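You operate a simulated robot arm through the tools that you are given. There is no shell and no other tool. Be economical: measure what you need, move in short steps, check, and stop when the job is done.

The job below is to be done with a simulated two-armed robot. You get a single attempt, and the scene is never put back.

JOB
Pick up the brown newel cap with one hand, pass it to the other hand and put it on the offcut stand shelf. Take the teal laser on the yellow bench and put it away on the side wall ledge. Put the 20 cm plywood block from the green bench on the finishing table and the 10 cm plywood block on the glue bench. Put the orange block on the infeed end of the belt. Fetch the white rag and set it on the grey tile. Put the red hose cuff on the orange bench. The order is free. Set down upright: brown newel cap, teal laser, orange block, red hose cuff.

It is judged by the outcome, as a careful person would: the job done as asked, and still so three seconds after it is handed in. It fails if anything else is knocked over, pushed out of place, dropped, spilled or broken. A push-on lid holds only when it is set on centred and level and pressed home; a screw cap is set on level and turned clockwise until tight.

ROBOT AND FRAMES
Two 7-joint arms with two-finger parallel grippers on one trunk, on a base that drives. Base frame: it is fixed to the floor where the robot stands at the start and does not move with it; the origin is under the middle of the robot, x ahead of it, y to its left, z up; the surface under the hand at the start is at about z = 850. Units: mm, degrees, N and s.
The left shoulder is at the start at [50, 158, 983], the right one opposite. With the tool pointing down near the work surface each hand reaches from about 100 to 660 mm from the robot's upright axis, wherever it stands, measured 20 degrees to its own side. Places, roughly: brown newel cap (8x8x10 cm) [700, -100, 900]; finishing table [-4100, -1400, 800]; glue bench [-3200, 3400, 800]; grey tile (12x12x1 cm) [-1400, -800, 800]; infeed end of the belt (27x20 cm) [-9340, -1920, 800]; offcut stand shelf [-2000, -3200, 300]; orange bench [700, 2500, 800]; orange block (8x4x8 cm) [-4800, -1000, 900]; plywood block [-1500, 1500, 750]; red hose cuff (6x6x10 cm) [-1800, -1600, 900]; side wall ledge [-11000, 5500, 1200]; teal laser [500, 1000, 1000]; white rag (8x7x6 cm) [-3800, -1600, 800]. Payload 3.91 kg a hand.
Tool frame (each hand has its own): the origin (TCP) lies between the finger pads and is the grasp point; the fingertips stand 30 mm ahead of it; z points along the fingers, y is the line along which they close. Largest opening 110 mm; finger width 20, thickness 10; the body of the gripper, 48 by 112 mm, starts 55 mm behind the TCP.
Orientation is that of the tool frame in the base frame, as a unit quaternion [x, y, z, w]. With the fingers straight down and closing along the base's y, the tool's x points along the base's -x, its y along +y and its z along -z.

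CONTROLS
- The arms move only by the tool play_rows. It takes "left_moves", "right_moves" or both (then of equal length, played together; a hand with none holds still); each is a list of rows, each a list of 3 entries, a list of its own where there are three numbers: the turn, a rotation vector about the tool's x, y, z in rad, then the shift along the tool's x, y, z in mm, then the opening, from 0 (shut) to 1 (fully open). In form: [[[ax, ay, az], [tx, ty, tz], claw], ...]. A call has 1 to 10 rows; each row shifts and turns the commanded pose from where the row before left it, along the tool's axes as they then stand. Each row takes 0.2 s and may step no farther than 50 mm and 8.6 degrees from the row before; otherwise, or with a gripper value out of range, the whole call is refused. A pose out of reach is approached as far as the arm can. The call stops where the force on the tool passes 40 N (or 10 N more than at its start, if that is more) or the arm is blocked; 0.2 s more then pass. Each finger travels about 153 mm/s and halts on what it meets, pressing with about 30 N; the grip force reading is that of the motor and also rises with nothing between the fingers. The clock runs only during rows and for 0.2 s after the last one: add rows that do not move to give the fingers time. The reply holds the time, the measured pose of the TCP, the force on the tool along the base axes, the opening and the grip force, in the units named above and with some noise, with the torque about the TCP (base axes, N m) and any sound that the robot's microphone picked up.
- Cameras (640 x 400 px; columns grow to the right, rows downward): "scene" is now at [134, -2.2, 1157.9]; the picture's right is [-0.03, -1.00, 0.00], its down [-0.19, 0.01, -0.98] and it looks along [0.98, -0.03, -0.19] (base axes); focal length 265 px, centre (320, 200). "left" rides on the left gripper at [72, -17, -103] in its tool frame; the picture's right is [0.23, 0.97, 0.00], its down [-0.76, 0.18, -0.62] and it looks along [-0.61, 0.14, 0.78] (tool axes); focal length 222 px, centre (320, 200). "right" rides on the right gripper at [72, 17, -103] in its tool frame; the picture's right is [-0.23, 0.97, 0.00], its down [-0.76, -0.18, -0.62] and it looks along [-0.61, -0.14, 0.78] (tool axes); focal length 222 px, centre (320, 200). There is no depth. A picture from a camera that has moved, and an enlarged one, comes with that camera's place and axes in the base frame and with its lens.
- grab_frame(camera): a new picture of that camera. It takes no simulated time.
- raise_lower(by): slides the trunk up (or, below 0, down) by that many mm; the arms and the scene camera ride with it, the base frame stays. It gives what a move gives, with no picture.
- base_move(legs): drives the robot by 1 to 6 legs, each [ahead, turn to the left] in mm and degrees, along the robot's own axes; the way and the turn of a leg run together, so that a leg with both is an arc; at most 1500 mm and 180 degrees a leg. The arms and the cameras ride along, it lands a little off, and it stops where it bumps. It gives what a move gives.
- turn_head(pan, tilt): turns the head with the scene camera to pan (to the left, within 80 degrees either way) and tilt (down, from -29 to 69), counted from straight ahead of the robot. It gives what a move gives.
- close_up(camera, box): a new picture of the part [left, top, right, bottom] of that camera's present view, enlarged. It takes no simulated time.
- close_job(): hands the job in; it is judged then, once.

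Go step by step. Nothing tells you exact positions but the pictures and the camera data: compare them with the known pose of the tool, close in by small moves and look again before you grip or let go. The budget is 217 turns and 208 pictures, counting those below and the enlarged ones. Unless the task says otherwise, let go and move clear before handing in.

The tools are called as a command line: name --argument value ..., lists and objects as JSON in quotes. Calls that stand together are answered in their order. play_rows: Moves the arms, as the interface text tells. Its arguments: {"type":"object","properties":{"left_moves":{"type":"array"},"right_moves":{"type":"array"}},"required":[]} The other tools are called the same way: raise_lower (by) slides the trunk up or down; base_move (legs) drives the base; turn_head (pan, tilt) turns the head that bears the scene camera; grab_frame (camera) takes a picture; close_up (camera, box) takes an enlarged picture of a part of a camera's view; close_job () hands the job in.

At the start:

```text
clock: 0.0
left_tcp_pos: [386.4, 116.4, 1094.8]
left_ee_rot: [0.0, 1.0, 0.0, 0.0]
left_wrist_force: [-0.3, -0.3, 0.0]
left_wrist_torque: [0.05, -0.02, 0.01]
left_opening: 110.0
left_grip_force: 0.2
right_tcp_pos: [497.8, -223.7, 1080.5]
right_ee_rot: [0.001, 1.0, 0.0, 0.0]
right_wrist_force: [-0.8, 0.5, -0.2]
right_wrist_torque: [-0.02, 0.02, -0.01]
right_opening: 109.8
right_grip_force: 0.0
trunk travel left (down, up): [-225.0, 257.0]
robot x, y, heading: [-0.5, -1.6, -0.0]
head pan, tilt: [-1.6, 10.7]
```

scene: 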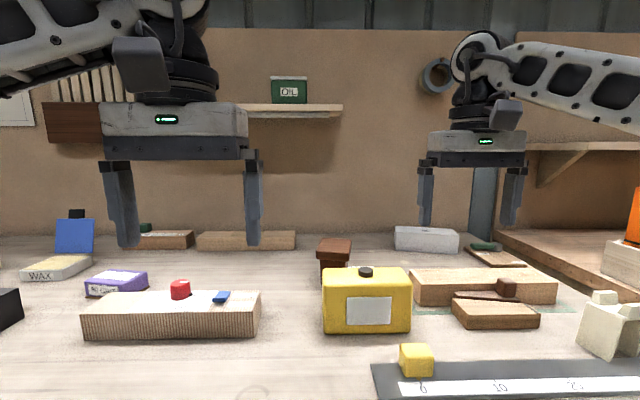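
right: 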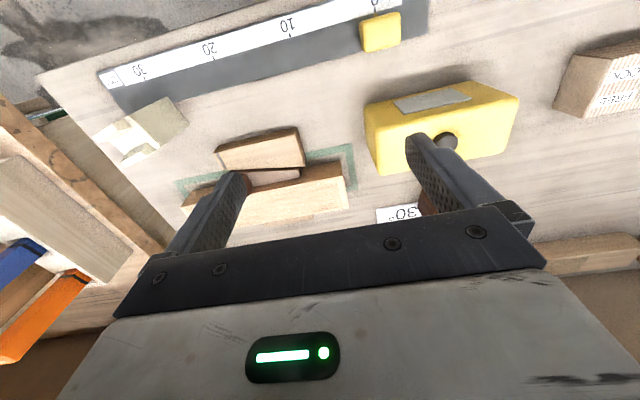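
left: 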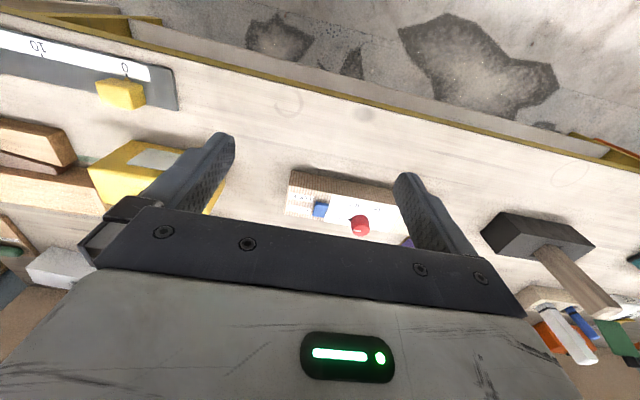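

I see the cap behind the yellow box near [710, -55]. I'll take a closer look at it before moving.

close_up --camera "scene" --box '[220, 200, 460, 350]'

turn_head --pan 0 --tilt 40

grab_frame --camera "scene"

```text
2.67 times, centred on (340, 275) of scene
camera zoom: at [134.0, -2.2, 1157.9], right [-0.03, -1.0, 0.0], down [-0.19, 0.01, -0.98], along [0.98, -0.03, -0.19], focal length 706 px, centre (267, 0)
```

zoom: 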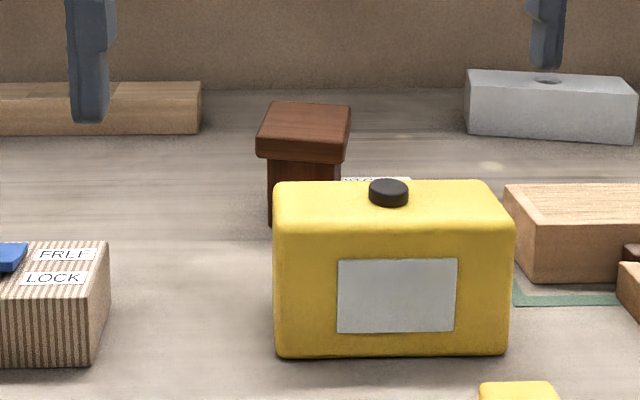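

```text
clock: 0.9
left_tcp_pos: [386.0, 117.7, 1094.9]
left_ee_rot: [0.0, 1.0, -0.001, 0.001]
left_wrist_force: [0.0, -0.3, 0.4]
left_wrist_torque: [0.04, 0.03, 0.02]
left_opening: 110.1
left_grip_force: 0.0
right_tcp_pos: [497.6, -222.8, 1081.8]
right_ee_rot: [0.0, 1.0, 0.0, 0.001]
right_wrist_force: [-0.9, -0.5, -0.8]
right_wrist_torque: [0.02, -0.02, 0.03]
right_opening: 110.1
right_grip_force: 0.0
trunk travel left (down, up): [-225.0, 257.0]
robot x, y, heading: [-0.3, 2.4, -0.1]
head pan, tilt: [0.0, 40.0]
```

```text
203 pictures are left
camera scene: at [126.0, 0.3, 1111.5], right [0.0, -1.0, 0.0], down [-0.64, 0.0, -0.77], along [0.77, 0.0, -0.64], focal length 265 px, centre (320, 200)
```

scene: 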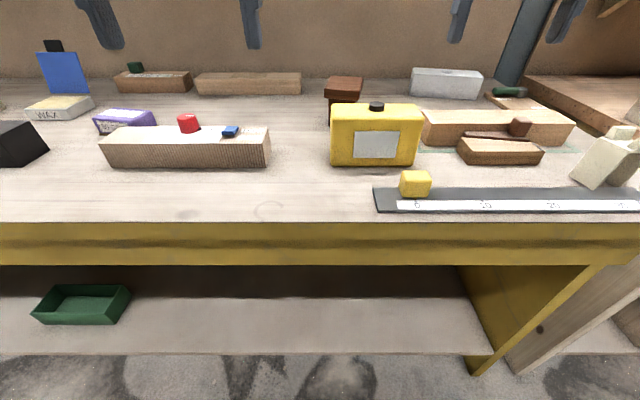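

The cap's head appears to be at about [690, -52], turned roughly 10°. I'll drive a little closer and bring the right hand toward it to look with the wrist camera.

base_move --legs '[[100, 0]]'

play_rows --right_moves '[[[0, 0, 0], [0, 45, 0], 1], [[0, 0, 0], [0, 45, 0], 1], [[0, 0, 0], [0, 45, 0], 1], [[0, 0, 0], [0, 20, 0], 1]]'

grab_frame --camera "right"

grab_frame --camera "scene"

```text
clock: 2.1
left_tcp_pos: [484.5, 118.2, 1095.4]
left_ee_rot: [-0.001, 1.0, 0.0, 0.0]
left_wrist_force: [0.0, 0.0, -0.4]
left_wrist_torque: [-0.01, 0.06, -0.01]
left_opening: 110.2
left_grip_force: 0.1
right_tcp_pos: [596.7, -221.4, 1082.1]
right_ee_rot: [-0.002, 1.0, 0.0, 0.0]
right_wrist_force: [-0.2, 0.5, -0.7]
right_wrist_torque: [-0.01, -0.02, -0.02]
right_opening: 110.1
right_grip_force: 0.0
trunk travel left (down, up): [-225.0, 257.0]
robot x, y, heading: [96.4, 1.7, 0.1]
head pan, tilt: [0.0, 40.0]
```

```text
clock: 3.1
left_tcp_pos: [483.6, 118.2, 1094.9]
left_ee_rot: [-0.002, 1.0, -0.001, 0.001]
left_wrist_force: [-0.7, 0.7, -0.3]
left_wrist_torque: [0.02, -0.03, 0.01]
left_opening: 110.4
left_grip_force: 0.0
right_tcp_pos: [596.5, -66.0, 1081.4]
right_ee_rot: [-0.001, 1.0, 0.0, 0.0]
right_wrist_force: [0.6, 0.8, -0.5]
right_wrist_torque: [-0.02, 0.0, -0.01]
right_opening: 110.0
right_grip_force: 0.1
trunk travel left (down, up): [-225.0, 257.0]
robot x, y, heading: [102.7, 0.1, 0.3]
head pan, tilt: [0.0, 40.0]
```

```text
202 pictures are left
camera right: at [523.7, -49.3, 1184.2], right [0.22, 0.97, 0.0], down [0.76, -0.18, 0.62], along [0.61, -0.14, -0.78], focal length 222 px, centre (320, 200)
```

right: 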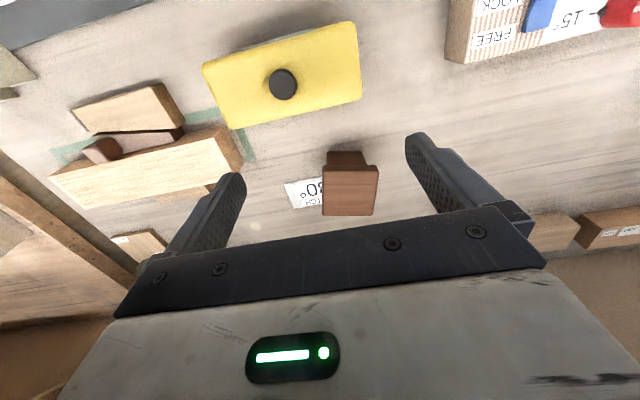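

```text
201 pictures are left
camera scene: at [224.3, 1.0, 1111.4], right [0.0, -1.0, 0.0], down [-0.64, 0.0, -0.77], along [0.77, 0.0, -0.64], focal length 265 px, centre (320, 200)
```

scene: 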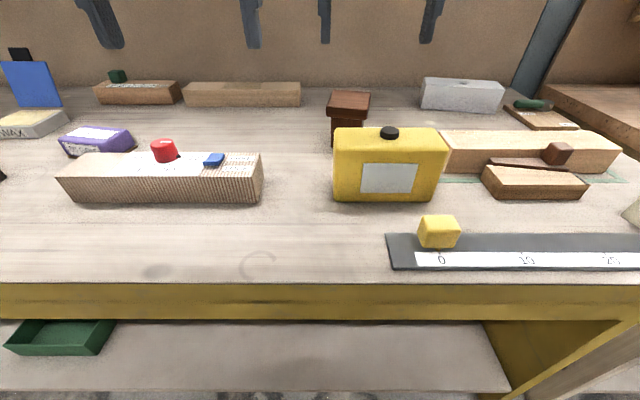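

The cap top measures about centre [703, -51], yaw -14°. I'll bring the right hand above it, align and check before lowering.

play_rows --right_moves '[[[0, 0, 0], [-36, 5, 0], 1], [[0, 0, 0], [-36, 5, 0], 1], [[0, 0, 0], [-35, 5, 0], 1], [[0, 0, 0.122], [0, 0, 20], 1], [[0, 0, 0.122], [0, 0, 45], 1], [[0, 0, 0], [0, 0, 0], 1]]'

grab_frame --camera "right"

grab_frame --camera "scene"

```text
clock: 4.5
left_tcp_pos: [484.4, 118.6, 1096.2]
left_ee_rot: [-0.002, 1.0, 0.0, 0.001]
left_wrist_force: [0.8, -0.5, -0.9]
left_wrist_torque: [-0.05, 0.0, 0.04]
left_opening: 110.4
left_grip_force: 0.0
right_tcp_pos: [631.3, -59.9, 1011.2]
right_ee_rot: [0.121, 0.993, 0.001, 0.001]
right_wrist_force: [1.2, 0.4, -0.2]
right_wrist_torque: [0.0, 0.0, 0.0]
right_opening: 110.0
right_grip_force: 0.0
right hand out of reach, approached as far as the arm can: row 2, 3
trunk travel left (down, up): [-225.0, 257.0]
robot x, y, heading: [98.4, -1.2, 0.2]
head pan, tilt: [0.0, 40.0]
```

```text
200 pictures are left
camera right: at [564.6, -26.0, 1116.7], right [0.45, 0.89, 0.0], down [0.7, -0.36, 0.62], along [0.56, -0.28, -0.78], focal length 222 px, centre (320, 200)
```

right: 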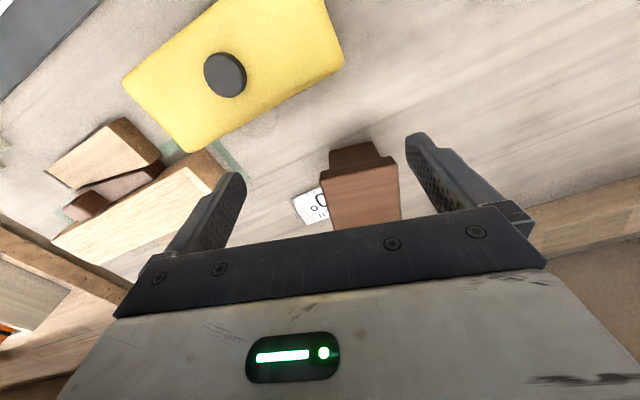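

```text
199 pictures are left
camera scene: at [224.4, 0.8, 1111.4], right [0.0, -1.0, 0.0], down [-0.64, 0.0, -0.77], along [0.77, 0.0, -0.64], focal length 265 px, centre (320, 200)
```

scene: 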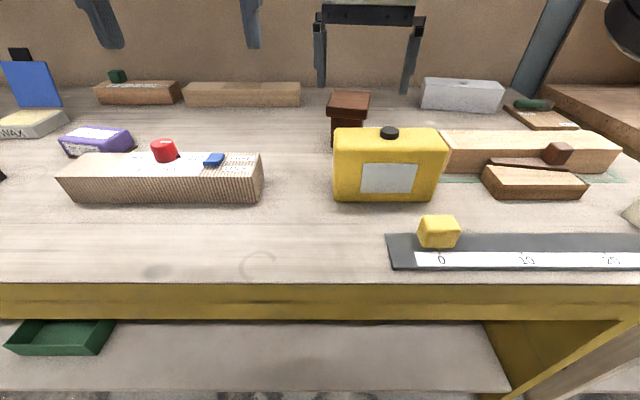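

The arm ran out of reach at this height. I'll raise the trunk, which brings the shoulder level with the wrist, and see what the reach is.

raise_lower --by 130

play_rows --right_moves '[[[0, 0, 0], [0, 0, 45], 1], [[0, 0, 0], [0, 0, 45], 1], [[0, 0, 0], [0, 0, 40], 1], [[0, 0, 0], [0, 0, 0], 1]]'

```text
clock: 6.1
left_tcp_pos: [486.0, 118.3, 1226.2]
left_ee_rot: [-0.002, 1.0, 0.0, 0.0]
left_wrist_force: [-0.2, -0.1, 0.4]
left_wrist_torque: [0.0, 0.0, -0.01]
left_opening: 109.8
left_grip_force: 0.0
right_tcp_pos: [631.0, -58.7, 1142.9]
right_ee_rot: [0.119, 0.993, 0.0, 0.0]
right_wrist_force: [-0.5, 0.7, -0.4]
right_wrist_torque: [-0.02, 0.02, -0.03]
right_opening: 109.9
right_grip_force: 0.0
trunk travel left (down, up): [-355.0, 127.0]
robot x, y, heading: [98.3, 4.6, 0.1]
head pan, tilt: [0.0, 40.0]
```

```text
clock: 7.1
left_tcp_pos: [483.9, 118.9, 1226.1]
left_ee_rot: [-0.002, 1.0, 0.0, 0.0]
left_wrist_force: [0.1, 0.5, 0.1]
left_wrist_torque: [0.0, 0.02, 0.01]
left_opening: 110.0
left_grip_force: 0.0
right_tcp_pos: [632.0, -61.0, 1014.5]
right_ee_rot: [0.121, 0.993, 0.0, 0.0]
right_wrist_force: [-0.2, 0.7, 0.7]
right_wrist_torque: [0.0, -0.01, -0.01]
right_opening: 110.1
right_grip_force: 0.0
trunk travel left (down, up): [-355.0, 127.0]
robot x, y, heading: [100.4, -0.1, 0.1]
head pan, tilt: [0.0, 40.0]
```

play_rows --right_moves '[[[0, 0, 0], [-22, 9, 0], 1], [[0, 0, 0], [-22, 9, 0], 1], [[0, 0, 0], [-22, 9, 0], 1], [[0, 0, 0], [0, 0, 0], 1]]'

grab_frame --camera "right"

grab_frame --camera "scene"

```text
clock: 8.1
left_tcp_pos: [483.0, 118.0, 1223.2]
left_ee_rot: [-0.002, 1.0, 0.0, 0.0]
left_wrist_force: [0.2, -0.2, -0.5]
left_wrist_torque: [0.01, -0.02, 0.01]
left_opening: 109.7
left_grip_force: 0.2
right_tcp_pos: [703.1, -50.6, 1015.5]
right_ee_rot: [0.119, 0.993, 0.0, 0.0]
right_wrist_force: [0.4, 0.0, 0.6]
right_wrist_torque: [0.02, -0.01, -0.04]
right_opening: 110.0
right_grip_force: 0.1
trunk travel left (down, up): [-355.0, 127.0]
robot x, y, heading: [94.3, 2.9, 0.2]
head pan, tilt: [0.0, 40.0]
```

```text
198 pictures are left
camera right: at [636.5, -18.6, 1118.7], right [0.45, 0.89, 0.0], down [0.7, -0.35, 0.62], along [0.56, -0.28, -0.78], focal length 222 px, centre (320, 200)
```

right: 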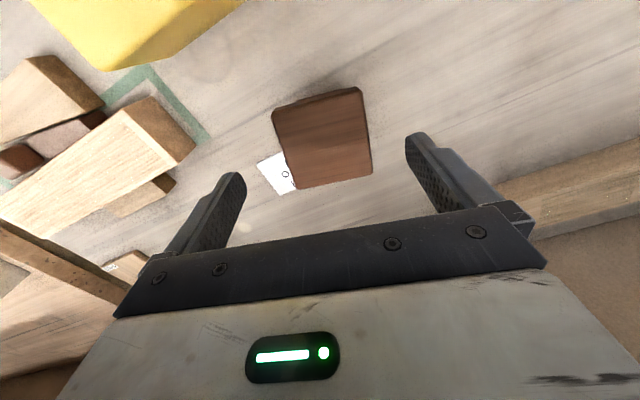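

```text
197 pictures are left
camera scene: at [224.4, 0.3, 1241.4], right [0.0, -1.0, 0.0], down [-0.64, 0.0, -0.77], along [0.77, 0.0, -0.64], focal length 265 px, centre (320, 200)
```

scene: 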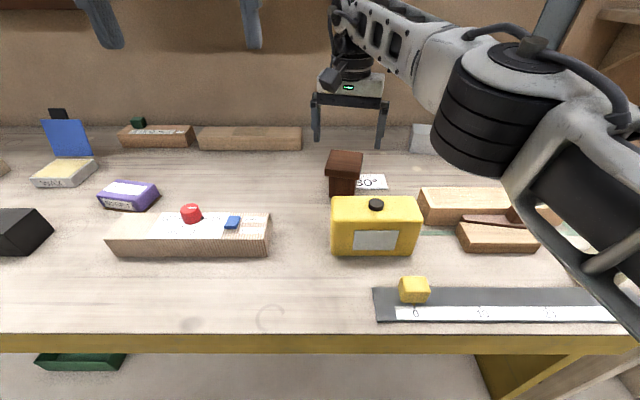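

The hand is centred over the cap. Lowering 80 mm to straddle the head, then closing.

play_rows --right_moves '[[[0, 0, 0.035], [-2, 0, 30], 1], [[0, 0, 0], [0, 0, 30], 1], [[0, 0, 0], [0, 0, 20], 1], [[0, 0, 0], [0, 0, 0], 1], [[0, 0, 0], [0, 0, 0], 0.4], [[0, 0, 0], [0, 0, 0], 0.4], [[0, 0, 0], [0, 0, 0], 0.4]]'

grab_frame --camera "right"

close_up --camera "scene" --box '[240, 80, 480, 230]'

```text
clock: 9.7
left_tcp_pos: [483.4, 118.5, 1224.5]
left_ee_rot: [-0.003, 1.0, 0.0, 0.0]
left_wrist_force: [0.2, 0.2, -0.3]
left_wrist_torque: [0.03, -0.01, -0.03]
left_opening: 110.1
left_grip_force: 0.1
right_tcp_pos: [704.2, -48.7, 933.1]
right_ee_rot: [0.137, 0.991, 0.0, 0.0]
right_wrist_force: [-0.6, 0.3, 0.8]
right_wrist_torque: [0.06, 0.06, 0.01]
right_opening: 74.6
right_grip_force: 30.0
trunk travel left (down, up): [-355.0, 127.0]
robot x, y, heading: [94.9, -1.5, 0.1]
head pan, tilt: [0.0, 40.0]
```

```text
196 pictures are left
camera right: at [639.2, -12.5, 1037.0], right [0.48, 0.88, 0.0], down [0.68, -0.38, 0.62], along [0.55, -0.3, -0.78], focal length 222 px, centre (320, 200)
```

right: 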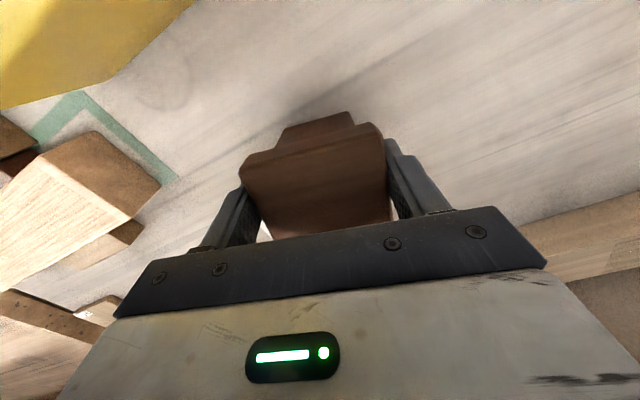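

```text
2.67 times, centred on (360, 155) of scene
camera zoom: at [224.4, 0.8, 1241.4], right [0.0, -1.0, 0.0], down [-0.64, 0.0, -0.77], along [0.77, 0.0, -0.64], focal length 706 px, centre (213, 320)
```

zoom: 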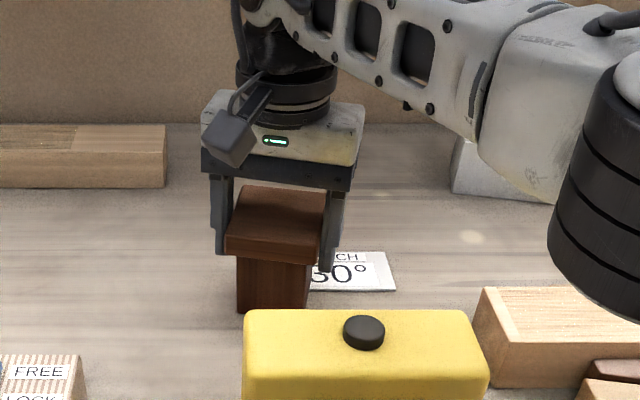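

Gripped at about 75 mm. Lifting, then backing away from the bench.

play_rows --right_moves '[[[0, 0, 0], [0, 0, -30], 0.4], [[0, 0, 0], [0, 0, -45], 0.4], [[0, 0, 0], [0, 0, -45], 0.4], [[0, 0, 0], [0, 0, -30], 0.4], [[0, 0, 0], [40, 0, 0], 0.4], [[0, 0, 0], [40, 0, 0], 0.4]]'

base_move --legs '[[-500, 0]]'

grab_frame --camera "scene"

```text
clock: 11.1
left_tcp_pos: [482.5, 119.6, 1226.0]
left_ee_rot: [-0.001, 1.0, -0.001, 0.001]
left_wrist_force: [0.8, -0.1, 0.1]
left_wrist_torque: [-0.02, -0.01, -0.01]
left_opening: 110.1
left_grip_force: 0.1
right_tcp_pos: [675.7, -32.0, 1098.3]
right_ee_rot: [0.136, 0.991, 0.0, 0.002]
right_wrist_force: [-1.1, 0.5, -1.1]
right_wrist_torque: [0.01, 0.06, -0.03]
right_opening: 74.2
right_grip_force: 30.1
right hand out of reach, approached as far as the arm can: row 3, 4, 5, 6
trunk travel left (down, up): [-355.0, 127.0]
robot x, y, heading: [97.9, 0.9, 0.3]
head pan, tilt: [0.0, 40.0]
```

```text
clock: 14.0
left_tcp_pos: [-6.9, 116.0, 1226.5]
left_ee_rot: [0.003, 1.0, 0.0, -0.001]
left_wrist_force: [-1.0, 0.3, 0.4]
left_wrist_torque: [0.0, -0.04, 0.01]
left_opening: 109.6
left_grip_force: 0.1
right_tcp_pos: [184.1, -36.4, 1095.7]
right_ee_rot: [0.14, 0.99, 0.001, 0.001]
right_wrist_force: [1.0, 0.0, -1.1]
right_wrist_torque: [0.02, 0.03, 0.01]
right_opening: 74.4
right_grip_force: 30.3
trunk travel left (down, up): [-355.0, 127.0]
robot x, y, heading: [-388.7, 1.9, -0.5]
head pan, tilt: [0.0, 40.0]
```

```text
194 pictures are left
camera scene: at [-268.1, 0.5, 1241.4], right [-0.01, -1.0, 0.0], down [-0.64, 0.0, -0.77], along [0.77, 0.0, -0.64], focal length 265 px, centre (320, 200)
```

scene: 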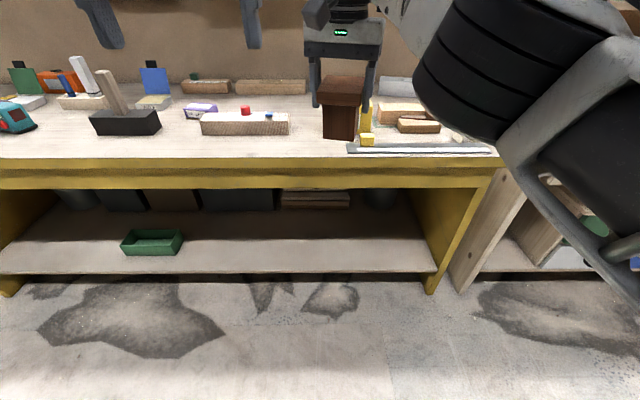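

The cap is safely held and the bench is undisturbed. Before handing over, I'll look around to learn the surroundings.

turn_head --pan -75 --tilt 15

grab_frame --camera "scene"

turn_head --pan 70 --tilt 15

grab_frame --camera "scene"

```text
clock: 15.4
left_tcp_pos: [-6.5, 115.6, 1225.7]
left_ee_rot: [0.002, 1.0, 0.0, 0.0]
left_wrist_force: [-0.2, -1.0, 0.4]
left_wrist_torque: [-0.02, 0.01, 0.0]
left_opening: 110.0
left_grip_force: 0.1
right_tcp_pos: [184.2, -37.2, 1096.5]
right_ee_rot: [0.141, 0.99, 0.001, 0.0]
right_wrist_force: [0.1, 0.8, -2.2]
right_wrist_torque: [0.01, 0.01, 0.02]
right_opening: 74.4
right_grip_force: 29.7
trunk travel left (down, up): [-355.0, 127.0]
robot x, y, heading: [-393.0, 5.1, -0.4]
head pan, tilt: [-75.0, 15.0]
```

```text
193 pictures are left
camera scene: at [-329.0, -89.4, 1280.9], right [-0.97, -0.25, 0.0], down [-0.07, 0.25, -0.97], along [0.24, -0.93, -0.26], focal length 265 px, centre (320, 200)
```

scene: 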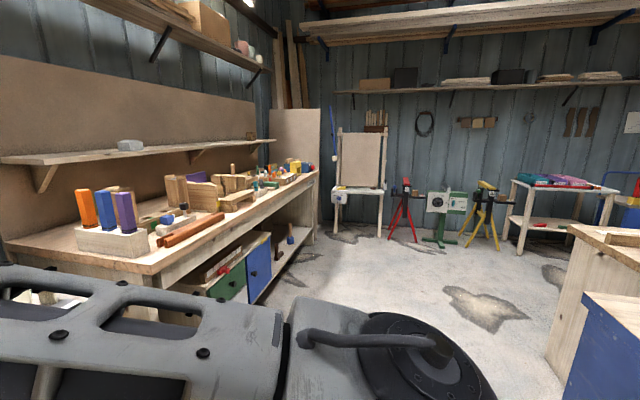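

```text
clock: 17.7
left_tcp_pos: [-6.8, 115.3, 1225.0]
left_ee_rot: [0.002, 1.0, 0.0, -0.001]
left_wrist_force: [0.1, -0.2, 0.6]
left_wrist_torque: [-0.01, -0.01, 0.01]
left_opening: 110.2
left_grip_force: 0.0
right_tcp_pos: [185.0, -38.0, 1096.9]
right_ee_rot: [0.14, 0.99, 0.001, 0.0]
right_wrist_force: [-0.4, 0.5, -2.9]
right_wrist_torque: [0.01, 0.03, 0.0]
right_opening: 74.3
right_grip_force: 30.0
trunk travel left (down, up): [-355.0, 127.0]
robot x, y, heading: [-392.9, 1.7, -0.5]
head pan, tilt: [70.0, 15.0]
```

```text
192 pictures are left
camera scene: at [-320.2, 88.5, 1280.9], right [0.94, -0.35, 0.0], down [-0.09, -0.24, -0.97], along [0.34, 0.91, -0.26], focal length 265 px, centre (320, 200)
```

scene: 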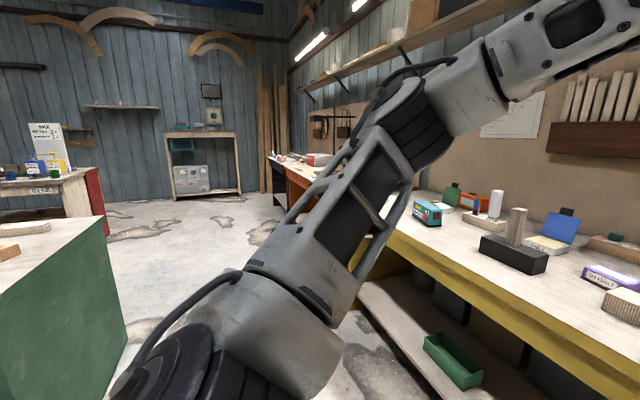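

The offcut stand is the white two-tier stand at right-rear, with a covered lower shelf, so the receiving left hand should grip the post from the side. I'll tilt the left hand to nearly horizontal, aligned with the cap's yaw.

play_rows --left_moves '[[[0, 0, 0.141], [0, 0, 0], 1], [[0, 0, 0.141], [0, 0, 0], 1], [[0, -0.136, 0], [0, 0, 0], 1], [[0, -0.136, 0], [0, 0, 0], 1], [[0, -0.136, 0], [0, 0, 0], 1], [[0, -0.136, 0], [0, 0, 0], 1], [[0, -0.136, 0], [0, 0, 0], 1], [[0, -0.136, 0], [0, 0, 0], 1], [[0, -0.136, 0], [0, 0, 0], 1], [[0, -0.136, 0], [0, 0, 0], 1]]'

turn_head --pan 0 --tilt 25

grab_frame --camera "scene"

```text
clock: 19.9
left_tcp_pos: [-5.9, 116.2, 1225.7]
left_ee_rot: [0.123, 0.846, -0.075, 0.513]
left_wrist_force: [0.7, 0.6, -0.2]
left_wrist_torque: [-0.02, 0.04, -0.01]
left_opening: 110.0
left_grip_force: 0.0
right_tcp_pos: [183.4, -38.4, 1095.6]
right_ee_rot: [0.14, 0.99, 0.001, 0.0]
right_wrist_force: [-0.5, 0.1, -1.3]
right_wrist_torque: [-0.02, 0.03, 0.04]
right_opening: 74.3
right_grip_force: 29.9
trunk travel left (down, up): [-355.0, 127.0]
robot x, y, heading: [-390.8, 0.1, -0.5]
head pan, tilt: [70.0, 15.0]
```

```text
clock: 21.3
left_tcp_pos: [-5.3, 116.4, 1225.3]
left_ee_rot: [0.122, 0.847, -0.074, 0.512]
left_wrist_force: [-1.0, -0.9, 0.7]
left_wrist_torque: [-0.03, 0.0, -0.03]
left_opening: 110.2
left_grip_force: 0.0
right_tcp_pos: [184.7, -38.7, 1096.7]
right_ee_rot: [0.139, 0.99, 0.001, 0.0]
right_wrist_force: [0.5, 0.7, -0.9]
right_wrist_torque: [-0.01, 0.03, 0.0]
right_opening: 74.2
right_grip_force: 29.4
trunk travel left (down, up): [-355.0, 127.0]
robot x, y, heading: [-390.8, 1.9, -0.4]
head pan, tilt: [0.0, 25.0]
```

```text
191 pictures are left
camera scene: at [-260.6, 0.5, 1264.7], right [-0.01, -1.0, 0.0], down [-0.42, 0.0, -0.91], along [0.91, 0.0, -0.42], focal length 265 px, centre (320, 200)
```

scene: 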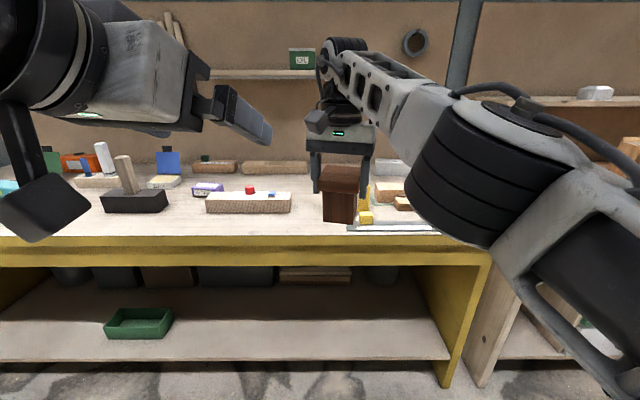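

Left hand is posed well. One more tilt step, then move to the pre-grasp point in front of the post.

play_rows --left_moves '[[[0, -0.136, 0], [0, 0, 0], 1], [[0, 0, 0], [27, -19, 29], 1], [[0, 0, 0], [27, -19, 29], 1], [[0, 0, 0], [27, -19, 29], 1], [[0, 0, 0], [27, -19, 29], 1], [[0, 0, 0], [26, -17, 27], 1], [[0, 0, 0], [0, 0, 0], 1]]'

grab_frame --camera "scene"

grab_frame --camera "left"

```text
clock: 22.9
left_tcp_pos: [53.1, 1.1, 1052.6]
left_ee_rot: [0.117, 0.81, -0.083, 0.569]
left_wrist_force: [0.3, -0.3, 0.7]
left_wrist_torque: [-0.03, -0.03, -0.01]
left_opening: 110.1
left_grip_force: 0.1
right_tcp_pos: [185.0, -37.5, 1096.1]
right_ee_rot: [0.14, 0.99, 0.001, 0.001]
right_wrist_force: [-0.4, 0.2, -1.8]
right_wrist_torque: [0.0, 0.02, 0.01]
right_opening: 73.7
right_grip_force: 29.9
trunk travel left (down, up): [-355.0, 127.0]
robot x, y, heading: [-396.5, 0.7, -0.6]
head pan, tilt: [0.0, 25.0]
```

```text
190 pictures are left
camera scene: at [-260.6, 0.5, 1264.7], right [-0.01, -1.0, 0.0], down [-0.42, 0.0, -0.91], along [0.91, -0.01, -0.42], focal length 265 px, centre (320, 200)
```

scene: 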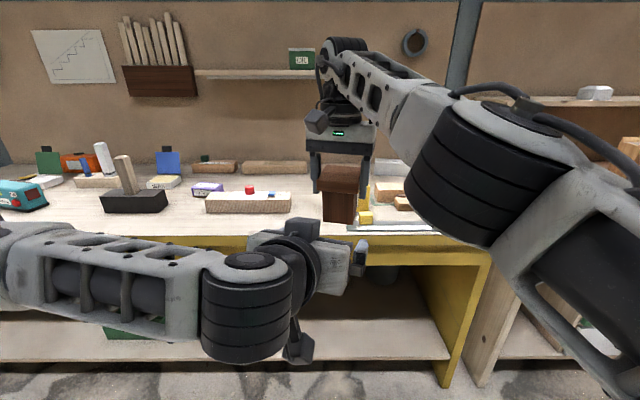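

```text
189 pictures are left
camera left: at [-68.8, 19.3, 1019.3], right [0.2, 0.96, -0.21], down [-0.26, 0.26, 0.93], along [0.94, -0.13, 0.3], focal length 222 px, centre (320, 200)
```

left: 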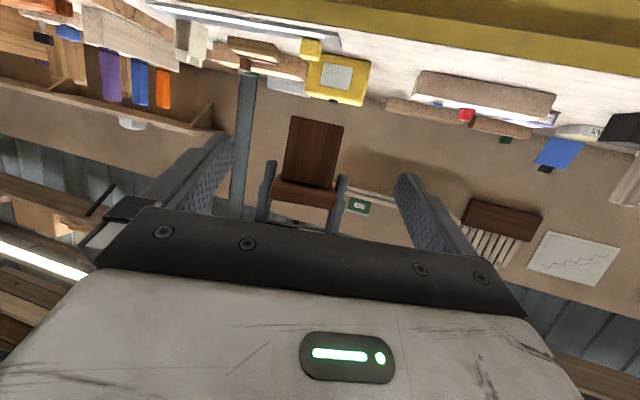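

The post sits centred between the left fingers. Advancing horizontally 130 mm, then checking.

play_rows --left_moves '[[[0, 0, 0], [-14.8, 0, 40.7], 1], [[0, 0, 0], [-14.8, 0, 40.7], 1], [[0, 0, 0], [-14.8, 0, 40.7], 1], [[0, 0, 0], [0, 0, 0], 1]]'

grab_frame --camera "left"

close_up --camera "scene" --box '[240, 100, 440, 300]'

```text
clock: 23.9
left_tcp_pos: [174.6, -35.0, 1048.5]
left_ee_rot: [0.117, 0.811, -0.082, 0.568]
left_wrist_force: [0.0, -0.2, -0.4]
left_wrist_torque: [0.01, 0.0, -0.04]
left_opening: 110.2
left_grip_force: 0.0
right_tcp_pos: [183.7, -37.3, 1096.5]
right_ee_rot: [0.14, 0.99, 0.001, 0.0]
right_wrist_force: [0.1, -0.1, -0.9]
right_wrist_torque: [0.02, -0.01, 0.03]
right_opening: 74.0
right_grip_force: 30.3
trunk travel left (down, up): [-355.0, 127.0]
robot x, y, heading: [-391.6, -2.9, -0.3]
head pan, tilt: [0.0, 25.0]
```

```text
188 pictures are left
camera left: at [54.4, -15.8, 1016.2], right [0.2, 0.96, -0.21], down [-0.26, 0.26, 0.93], along [0.94, -0.13, 0.3], focal length 222 px, centre (320, 200)
```

left: 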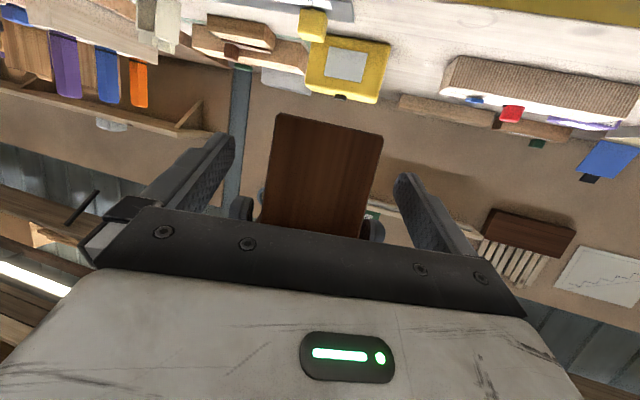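

```text
2.00 times, centred on (340, 200) of scene
camera zoom: at [-260.7, 0.5, 1264.7], right [-0.01, -1.0, 0.0], down [-0.42, 0.0, -0.91], along [0.91, -0.01, -0.42], focal length 530 px, centre (280, 200)
```

zoom: 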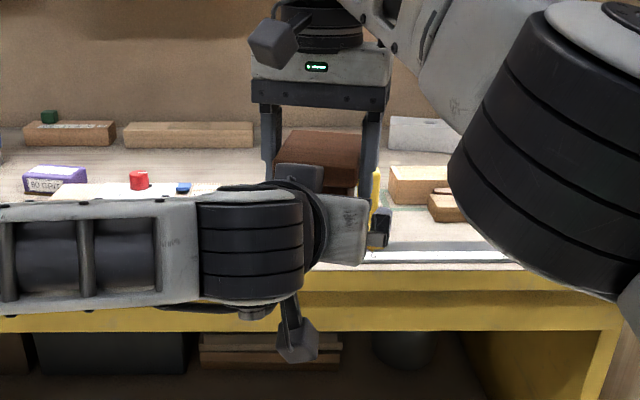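

Well placed. Closing the left fingers on the post.

play_rows --left_moves '[[[0, 0, 0], [0, 0, 0], 0.3], [[0, 0, 0], [0, 0, 0], 0.3], [[0, 0, 0], [0, 0, 0], 0.3], [[0, 0, 0], [0, 0, 0], 0.3]]'

grab_frame --camera "left"

```text
clock: 24.9
left_tcp_pos: [175.0, -34.4, 1048.8]
left_ee_rot: [0.119, 0.81, -0.084, 0.568]
left_wrist_force: [-1.2, -3.5, 0.0]
left_wrist_torque: [0.21, -0.14, 0.24]
left_opening: 58.1
left_grip_force: 30.0
right_tcp_pos: [184.5, -37.8, 1095.8]
right_ee_rot: [0.14, 0.99, 0.001, 0.001]
right_wrist_force: [2.4, 4.8, -1.3]
right_wrist_torque: [0.03, 0.09, -0.26]
right_opening: 73.7
right_grip_force: 29.6
trunk travel left (down, up): [-355.0, 127.0]
robot x, y, heading: [-393.8, 2.6, -0.4]
head pan, tilt: [0.0, 25.0]
```

```text
186 pictures are left
camera left: at [53.9, -15.9, 1016.1], right [0.2, 0.96, -0.21], down [-0.26, 0.26, 0.93], along [0.94, -0.13, 0.3], focal length 222 px, centre (320, 200)
```

left: 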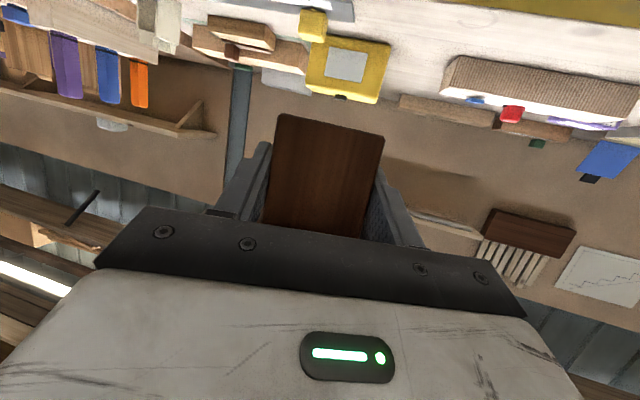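

Both hands hold it. Opening the right hand and lifting it clear.

play_rows --right_moves '[[[0, 0, 0], [0, 0, 0], 0.85], [[0, 0, 0], [0, 0, 0], 0.85], [[0, 0, 0], [0, 0, -20], 0.85], [[0, 0, 0], [0, 0, -30], 0.85], [[0, 0, 0], [0, 0, -40], 0.85], [[0, 0, 0], [15, -45, 0], 0.85], [[0, 0, 0], [15, -45, 0], 0.85], [[0, 0, 0], [15, -45, 0], 0.85], [[0, 0, 0], [15, -45, 0], 0.85]]'

grab_frame --camera "scene"

```text
clock: 26.9
left_tcp_pos: [175.5, -36.5, 1048.0]
left_ee_rot: [0.118, 0.81, -0.082, 0.568]
left_wrist_force: [-0.7, -1.1, -0.3]
left_wrist_torque: [0.0, 0.03, 0.01]
left_opening: 57.7
left_grip_force: 30.3
right_tcp_pos: [114.5, -185.8, 1175.3]
right_ee_rot: [0.142, 0.99, 0.002, 0.001]
right_wrist_force: [0.0, -0.1, -0.3]
right_wrist_torque: [0.04, 0.0, 0.0]
right_opening: 93.5
right_grip_force: 0.1
right hand out of reach, approached as far as the arm can: row 3, 4, 5, 6, 7
trunk travel left (down, up): [-355.0, 127.0]
robot x, y, heading: [-392.4, 4.6, -0.3]
head pan, tilt: [0.0, 25.0]
```

```text
185 pictures are left
camera scene: at [-260.7, -1.5, 1264.7], right [-0.01, -1.0, 0.0], down [-0.42, 0.0, -0.91], along [0.91, -0.01, -0.42], focal length 265 px, centre (320, 200)
```

scene: 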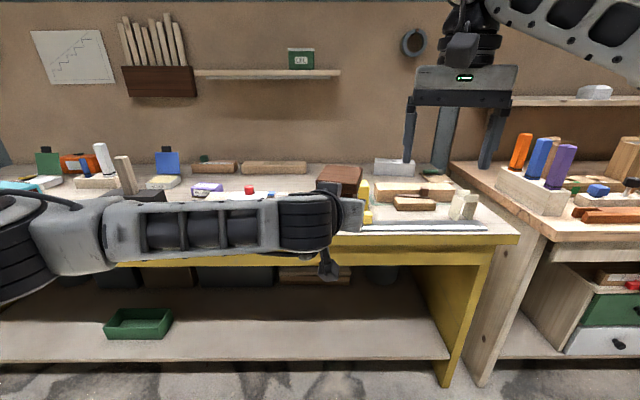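

The cap is in the left hand. Now I'll turn toward the stand and drive partway down the aisle to look.

base_move --legs '[[0, -90], [1400, 0]]'

turn_head --pan -35 --tilt 20

grab_frame --camera "scene"

```text
clock: 37.8
left_tcp_pos: [-418.7, -1986.8, 1049.8]
left_ee_rot: [0.654, 0.493, -0.458, 0.345]
left_wrist_force: [0.1, -0.5, 0.6]
left_wrist_torque: [0.05, -0.02, -0.03]
left_opening: 57.7
left_grip_force: 30.2
right_tcp_pos: [-568.1, -1927.3, 1176.7]
right_ee_rot: [0.797, 0.603, 0.001, 0.001]
right_wrist_force: [-0.4, -0.1, -0.1]
right_wrist_torque: [0.04, -0.03, -0.03]
right_opening: 93.7
right_grip_force: 0.1
trunk travel left (down, up): [-355.0, 127.0]
robot x, y, heading: [-389.0, -1416.1, -89.9]
head pan, tilt: [0.0, 25.0]
```

```text
clock: 38.8
left_tcp_pos: [-419.3, -1988.3, 1049.8]
left_ee_rot: [0.654, 0.493, -0.458, 0.345]
left_wrist_force: [0.5, -0.8, 0.6]
left_wrist_torque: [0.06, -0.03, -0.02]
left_opening: 57.6
left_grip_force: 30.2
right_tcp_pos: [-568.7, -1927.7, 1176.9]
right_ee_rot: [0.797, 0.604, 0.0, 0.001]
right_wrist_force: [-0.8, 0.3, -0.5]
right_wrist_torque: [0.03, 0.02, -0.01]
right_opening: 93.7
right_grip_force: 0.1
trunk travel left (down, up): [-355.0, 127.0]
robot x, y, heading: [-387.8, -1419.6, -90.0]
head pan, tilt: [-35.0, 20.0]
```

```text
184 pictures are left
camera scene: at [-440.5, -1534.0, 1272.8], right [-0.82, 0.57, 0.0], down [0.2, 0.28, -0.94], along [-0.54, -0.77, -0.34], focal length 265 px, centre (320, 200)
```

scene: 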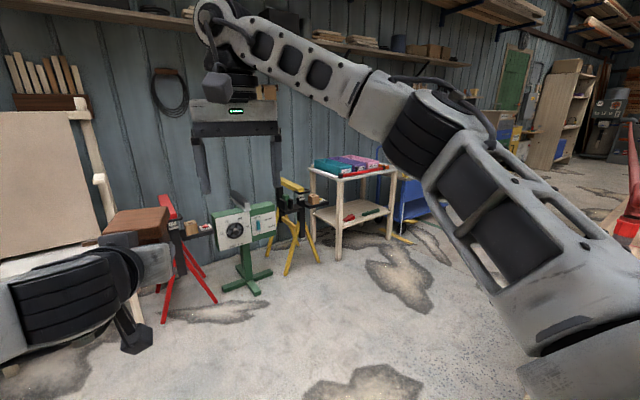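

The stand spans x≈-2400…-1740 with its front near y≈-3085, shelf near z≈330. I'll check the bench on my right before driving past it.

turn_head --pan -80 --tilt 20

grab_frame --camera "scene"

grab_frame --camera "right"

```text
clock: 39.9
left_tcp_pos: [-419.3, -1986.3, 1049.4]
left_ee_rot: [0.654, 0.493, -0.459, 0.345]
left_wrist_force: [0.5, 0.4, -0.4]
left_wrist_torque: [0.06, -0.06, 0.03]
left_opening: 57.4
left_grip_force: 30.1
right_tcp_pos: [-569.9, -1928.5, 1176.1]
right_ee_rot: [0.797, 0.604, 0.001, 0.001]
right_wrist_force: [-0.4, -0.2, -0.9]
right_wrist_torque: [-0.02, 0.01, 0.0]
right_opening: 93.3
right_grip_force: 0.2
trunk travel left (down, up): [-355.0, 127.0]
robot x, y, heading: [-388.5, -1418.6, -89.7]
head pan, tilt: [-80.0, 20.0]
```

```text
183 pictures are left
camera scene: at [-478.9, -1473.9, 1272.8], right [-0.18, 0.98, 0.0], down [0.34, 0.06, -0.94], along [-0.93, -0.17, -0.34], focal length 265 px, centre (320, 200)
```

scene: 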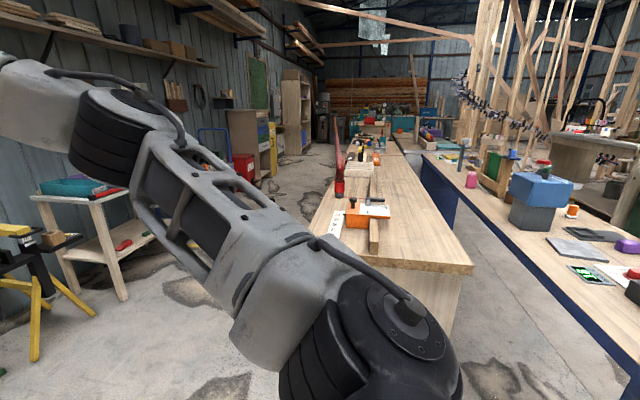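

```text
182 pictures are left
camera right: at [-533.2, -1862.2, 1279.8], right [0.88, -0.48, 0.0], down [-0.38, -0.68, 0.62], along [-0.3, -0.55, -0.78], focal length 222 px, centre (320, 200)
```

right: 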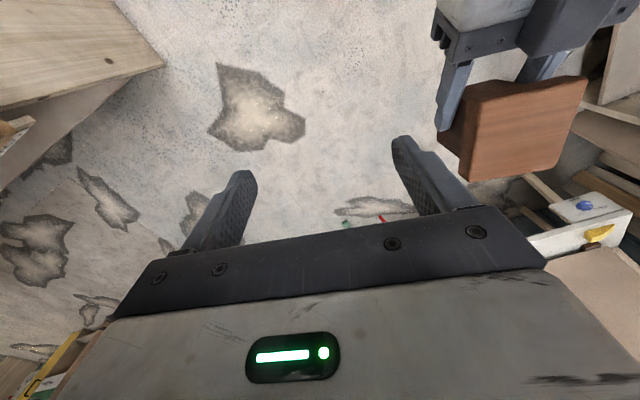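

The route is clear between the central wooden bench (south edge y≈-1650) and the stand. Driving around to face the stand.

base_move --legs '[[750, 0], [0, -90], [1500, 0], [0, 90]]'

turn_head --pan -15 --tilt 35

grab_frame --camera "scene"

```text
clock: 58.6
left_tcp_pos: [-1923.9, -2740.5, 1049.1]
left_ee_rot: [0.667, 0.475, -0.468, 0.332]
left_wrist_force: [-0.9, 0.3, -0.2]
left_wrist_torque: [0.03, 0.0, 0.03]
left_opening: 57.7
left_grip_force: 30.3
right_tcp_pos: [-2072.4, -2673.2, 1176.3]
right_ee_rot: [0.813, 0.583, 0.0, 0.001]
right_wrist_force: [-0.5, 0.1, 0.3]
right_wrist_torque: [-0.02, -0.02, 0.02]
right_opening: 93.5
right_grip_force: 0.0
trunk travel left (down, up): [-355.0, 127.0]
robot x, y, heading: [-1863.6, -2173.4, -92.8]
head pan, tilt: [-80.0, 20.0]
```

```text
clock: 59.9
left_tcp_pos: [-1924.9, -2739.6, 1049.3]
left_ee_rot: [0.666, 0.476, -0.467, 0.333]
left_wrist_force: [-0.3, 0.1, -0.3]
left_wrist_torque: [0.05, -0.01, 0.0]
left_opening: 57.8
left_grip_force: 30.1
right_tcp_pos: [-2072.1, -2672.9, 1177.3]
right_ee_rot: [0.813, 0.583, 0.0, 0.0]
right_wrist_force: [-0.3, -0.3, 1.0]
right_wrist_torque: [-0.01, 0.0, 0.01]
right_opening: 93.5
right_grip_force: 0.0
trunk travel left (down, up): [-355.0, 127.0]
robot x, y, heading: [-1865.5, -2172.3, -92.9]
head pan, tilt: [-15.0, 35.0]
```

```text
181 pictures are left
camera scene: at [-1892.2, -2297.3, 1248.9], right [-0.95, 0.31, 0.0], down [0.18, 0.55, -0.82], along [-0.25, -0.78, -0.57], focal length 265 px, centre (320, 200)
```

scene: 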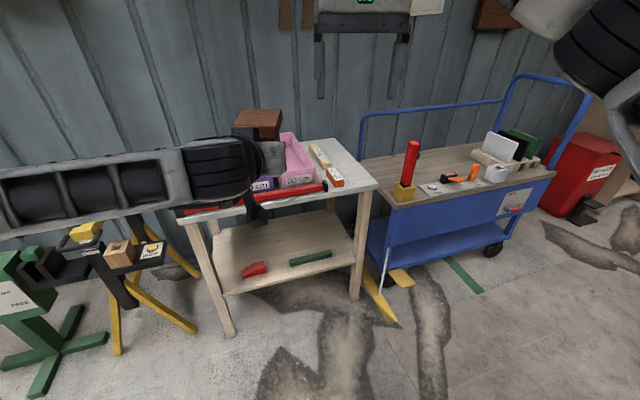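

The shelf holds a red and a green piece near its front. I'll lower the trunk, retract the right hand, and look under the top.

raise_lower --by -355

play_rows --right_moves '[[[0, 0, 0], [45, 0, 0], 0.85], [[0, 0, 0], [45, 0, 0], 0.85], [[0, 0, 0], [45, 0, 0], 0.85], [[0, 0, 0], [45, 0, -20], 0.85], [[0, 0, 0], [40, 0, -20], 0.85]]'

base_move --legs '[[0, 3]]'

turn_head --pan -5 --tilt 30

grab_frame --camera "scene"

grab_frame --camera "left"

```text
clock: 63.4
left_tcp_pos: [-1924.5, -2741.8, 695.2]
left_ee_rot: [0.666, 0.475, -0.468, 0.333]
left_wrist_force: [0.3, -0.3, -0.1]
left_wrist_torque: [0.03, -0.04, 0.0]
left_opening: 57.7
left_grip_force: 29.5
right_tcp_pos: [-2070.5, -2673.6, 820.7]
right_ee_rot: [0.813, 0.583, 0.0, 0.001]
right_wrist_force: [-0.3, -1.0, 0.3]
right_wrist_torque: [0.0, 0.0, -0.01]
right_opening: 93.4
right_grip_force: 0.1
trunk travel left (down, up): [0.0, 482.0]
robot x, y, heading: [-1861.0, -2171.1, -92.7]
head pan, tilt: [-15.0, 35.0]
```

```text
clock: 64.6
left_tcp_pos: [-1924.8, -2740.8, 693.8]
left_ee_rot: [0.666, 0.475, -0.468, 0.333]
left_wrist_force: [-0.1, 0.2, 0.5]
left_wrist_torque: [0.03, 0.02, -0.02]
left_opening: 57.5
left_grip_force: 30.6
right_tcp_pos: [-2000.7, -2463.1, 860.2]
right_ee_rot: [0.813, 0.582, 0.0, 0.002]
right_wrist_force: [0.2, -0.1, -0.5]
right_wrist_torque: [-0.02, -0.01, -0.05]
right_opening: 93.4
right_grip_force: 0.1
trunk travel left (down, up): [0.0, 482.0]
robot x, y, heading: [-1862.4, -2175.6, -92.8]
head pan, tilt: [-15.0, 35.0]
```

```text
clock: 65.4
left_tcp_pos: [-1894.1, -2744.1, 694.7]
left_ee_rot: [0.654, 0.492, -0.459, 0.346]
left_wrist_force: [0.2, 0.0, -0.4]
left_wrist_torque: [0.04, -0.01, -0.01]
left_opening: 57.8
left_grip_force: 29.8
right_tcp_pos: [-1985.0, -2472.1, 860.5]
right_ee_rot: [0.797, 0.604, 0.0, 0.002]
right_wrist_force: [-0.3, 0.0, -1.5]
right_wrist_torque: [0.01, -0.01, 0.0]
right_opening: 93.3
right_grip_force: 0.2
trunk travel left (down, up): [0.0, 482.0]
robot x, y, heading: [-1867.2, -2174.7, -89.9]
head pan, tilt: [-15.0, 35.0]
```

```text
clock: 66.1
left_tcp_pos: [-1894.8, -2743.3, 693.2]
left_ee_rot: [0.654, 0.493, -0.459, 0.345]
left_wrist_force: [1.1, 0.0, -0.8]
left_wrist_torque: [0.03, -0.03, 0.04]
left_opening: 57.5
left_grip_force: 29.5
right_tcp_pos: [-1985.7, -2470.4, 860.4]
right_ee_rot: [0.797, 0.604, -0.001, 0.001]
right_wrist_force: [-0.2, -0.9, 1.1]
right_wrist_torque: [0.02, 0.0, 0.01]
right_opening: 93.5
right_grip_force: 0.1
trunk travel left (down, up): [0.0, 482.0]
robot x, y, heading: [-1862.1, -2178.4, -89.7]
head pan, tilt: [-5.0, 30.0]
```

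```text
180 pictures are left
camera scene: at [-1870.6, -2303.6, 901.7], right [-1.0, 0.09, 0.0], down [0.04, 0.5, -0.87], along [-0.07, -0.86, -0.5], focal length 265 px, centre (320, 200)
```

scene: 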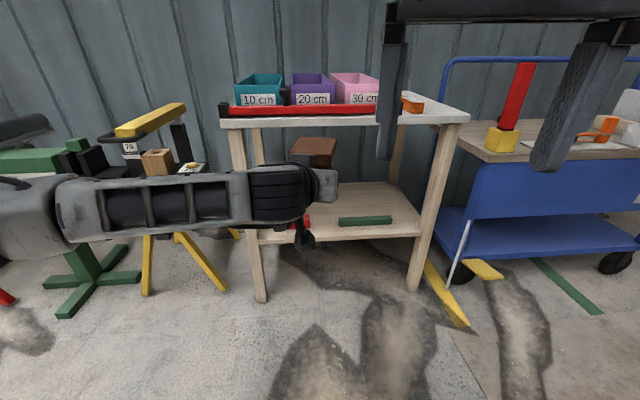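

```text
179 pictures are left
camera left: at [-1877.3, -2621.1, 660.9], right [0.96, -0.19, -0.21], down [0.26, 0.26, 0.93], along [-0.12, -0.94, 0.3], focal length 222 px, centre (320, 200)
```

left: 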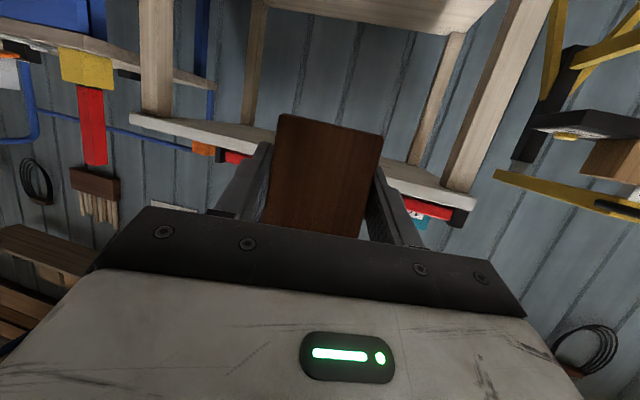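

I'll put the cap in the free gap between red and green near the front edge (about x=-1955). First lower the left hand to shelf level out here, then line the base up so the hand goes straight in.

play_rows --left_moves '[[[0, 0, 0], [40, 0, 14.5], 0.3], [[0, 0, 0], [40, 0, 14.5], 0.3], [[0, 0, 0], [40, 0, 14.5], 0.3], [[0, 0, 0], [40, 0, 14.5], 0.3], [[0, 0, 0], [40, 0, 14.5], 0.3], [[0, 0, 0], [40, 0, 14.5], 0.3]]'

base_move --legs '[[0, -70], [320, 0], [0, 86]]'

turn_head --pan 0 --tilt 35

grab_frame --camera "scene"

grab_frame --camera "left"

```text
clock: 67.5
left_tcp_pos: [-1945.0, -2734.9, 475.7]
left_ee_rot: [0.654, 0.498, -0.452, 0.348]
left_wrist_force: [0.2, -0.1, -0.8]
left_wrist_torque: [0.02, -0.01, -0.04]
left_opening: 57.8
left_grip_force: 30.0
left hand out of reach, approached as far as the arm can: row 4, 5, 6
right_tcp_pos: [-1984.6, -2471.0, 860.8]
right_ee_rot: [0.797, 0.603, 0.0, 0.002]
right_wrist_force: [0.4, -0.4, -0.3]
right_wrist_torque: [-0.06, 0.04, 0.01]
right_opening: 93.6
right_grip_force: 0.0
trunk travel left (down, up): [0.0, 482.0]
robot x, y, heading: [-1864.9, -2174.2, -89.8]
head pan, tilt: [-5.0, 30.0]
```

```text
clock: 76.5
left_tcp_pos: [-2095.2, -2839.4, 474.8]
left_ee_rot: [0.579, 0.584, -0.399, 0.406]
left_wrist_force: [-0.7, -0.5, -0.7]
left_wrist_torque: [0.03, 0.01, 0.0]
left_opening: 57.7
left_grip_force: 29.9
right_tcp_pos: [-2207.0, -2596.8, 860.3]
right_ee_rot: [0.705, 0.709, 0.0, 0.002]
right_wrist_force: [0.2, 0.3, 0.2]
right_wrist_torque: [0.0, 0.0, 0.0]
right_opening: 93.2
right_grip_force: 0.0
trunk travel left (down, up): [0.0, 482.0]
robot x, y, heading: [-2173.2, -2280.6, -73.6]
head pan, tilt: [-5.0, 30.0]
```

```text
clock: 77.2
left_tcp_pos: [-2094.6, -2839.4, 474.3]
left_ee_rot: [0.578, 0.584, -0.398, 0.406]
left_wrist_force: [-0.1, 0.3, 0.3]
left_wrist_torque: [0.07, 0.0, 0.02]
left_opening: 57.7
left_grip_force: 29.7
right_tcp_pos: [-2207.6, -2597.5, 859.9]
right_ee_rot: [0.705, 0.709, 0.0, 0.002]
right_wrist_force: [-0.4, -0.5, 0.1]
right_wrist_torque: [0.04, -0.01, 0.02]
right_opening: 93.4
right_grip_force: 0.0
trunk travel left (down, up): [0.0, 482.0]
robot x, y, heading: [-2171.5, -2279.2, -73.9]
head pan, tilt: [0.0, 35.0]
```

```text
178 pictures are left
camera scene: at [-2135.9, -2400.3, 894.0], right [-0.96, -0.28, 0.0], down [-0.16, 0.55, -0.82], along [0.23, -0.79, -0.57], focal length 265 px, centre (320, 200)
```

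scene: 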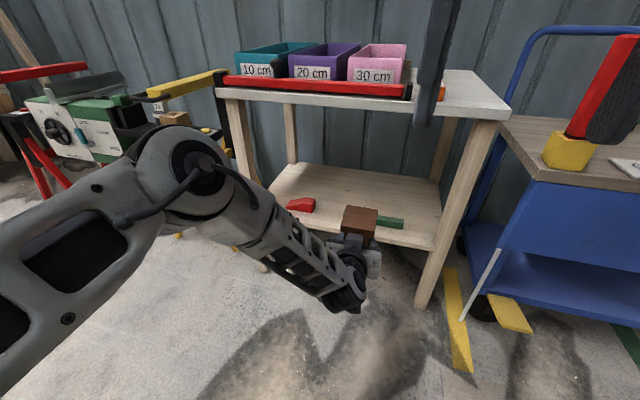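

```text
177 pictures are left
camera left: at [-2112.8, -2717.2, 442.8], right [0.97, 0.09, -0.21], down [0.17, 0.32, 0.93], along [0.15, -0.94, 0.29], focal length 222 px, centre (320, 200)
```

left: 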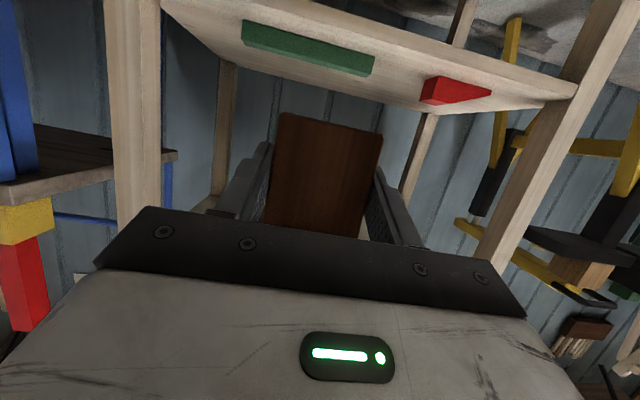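

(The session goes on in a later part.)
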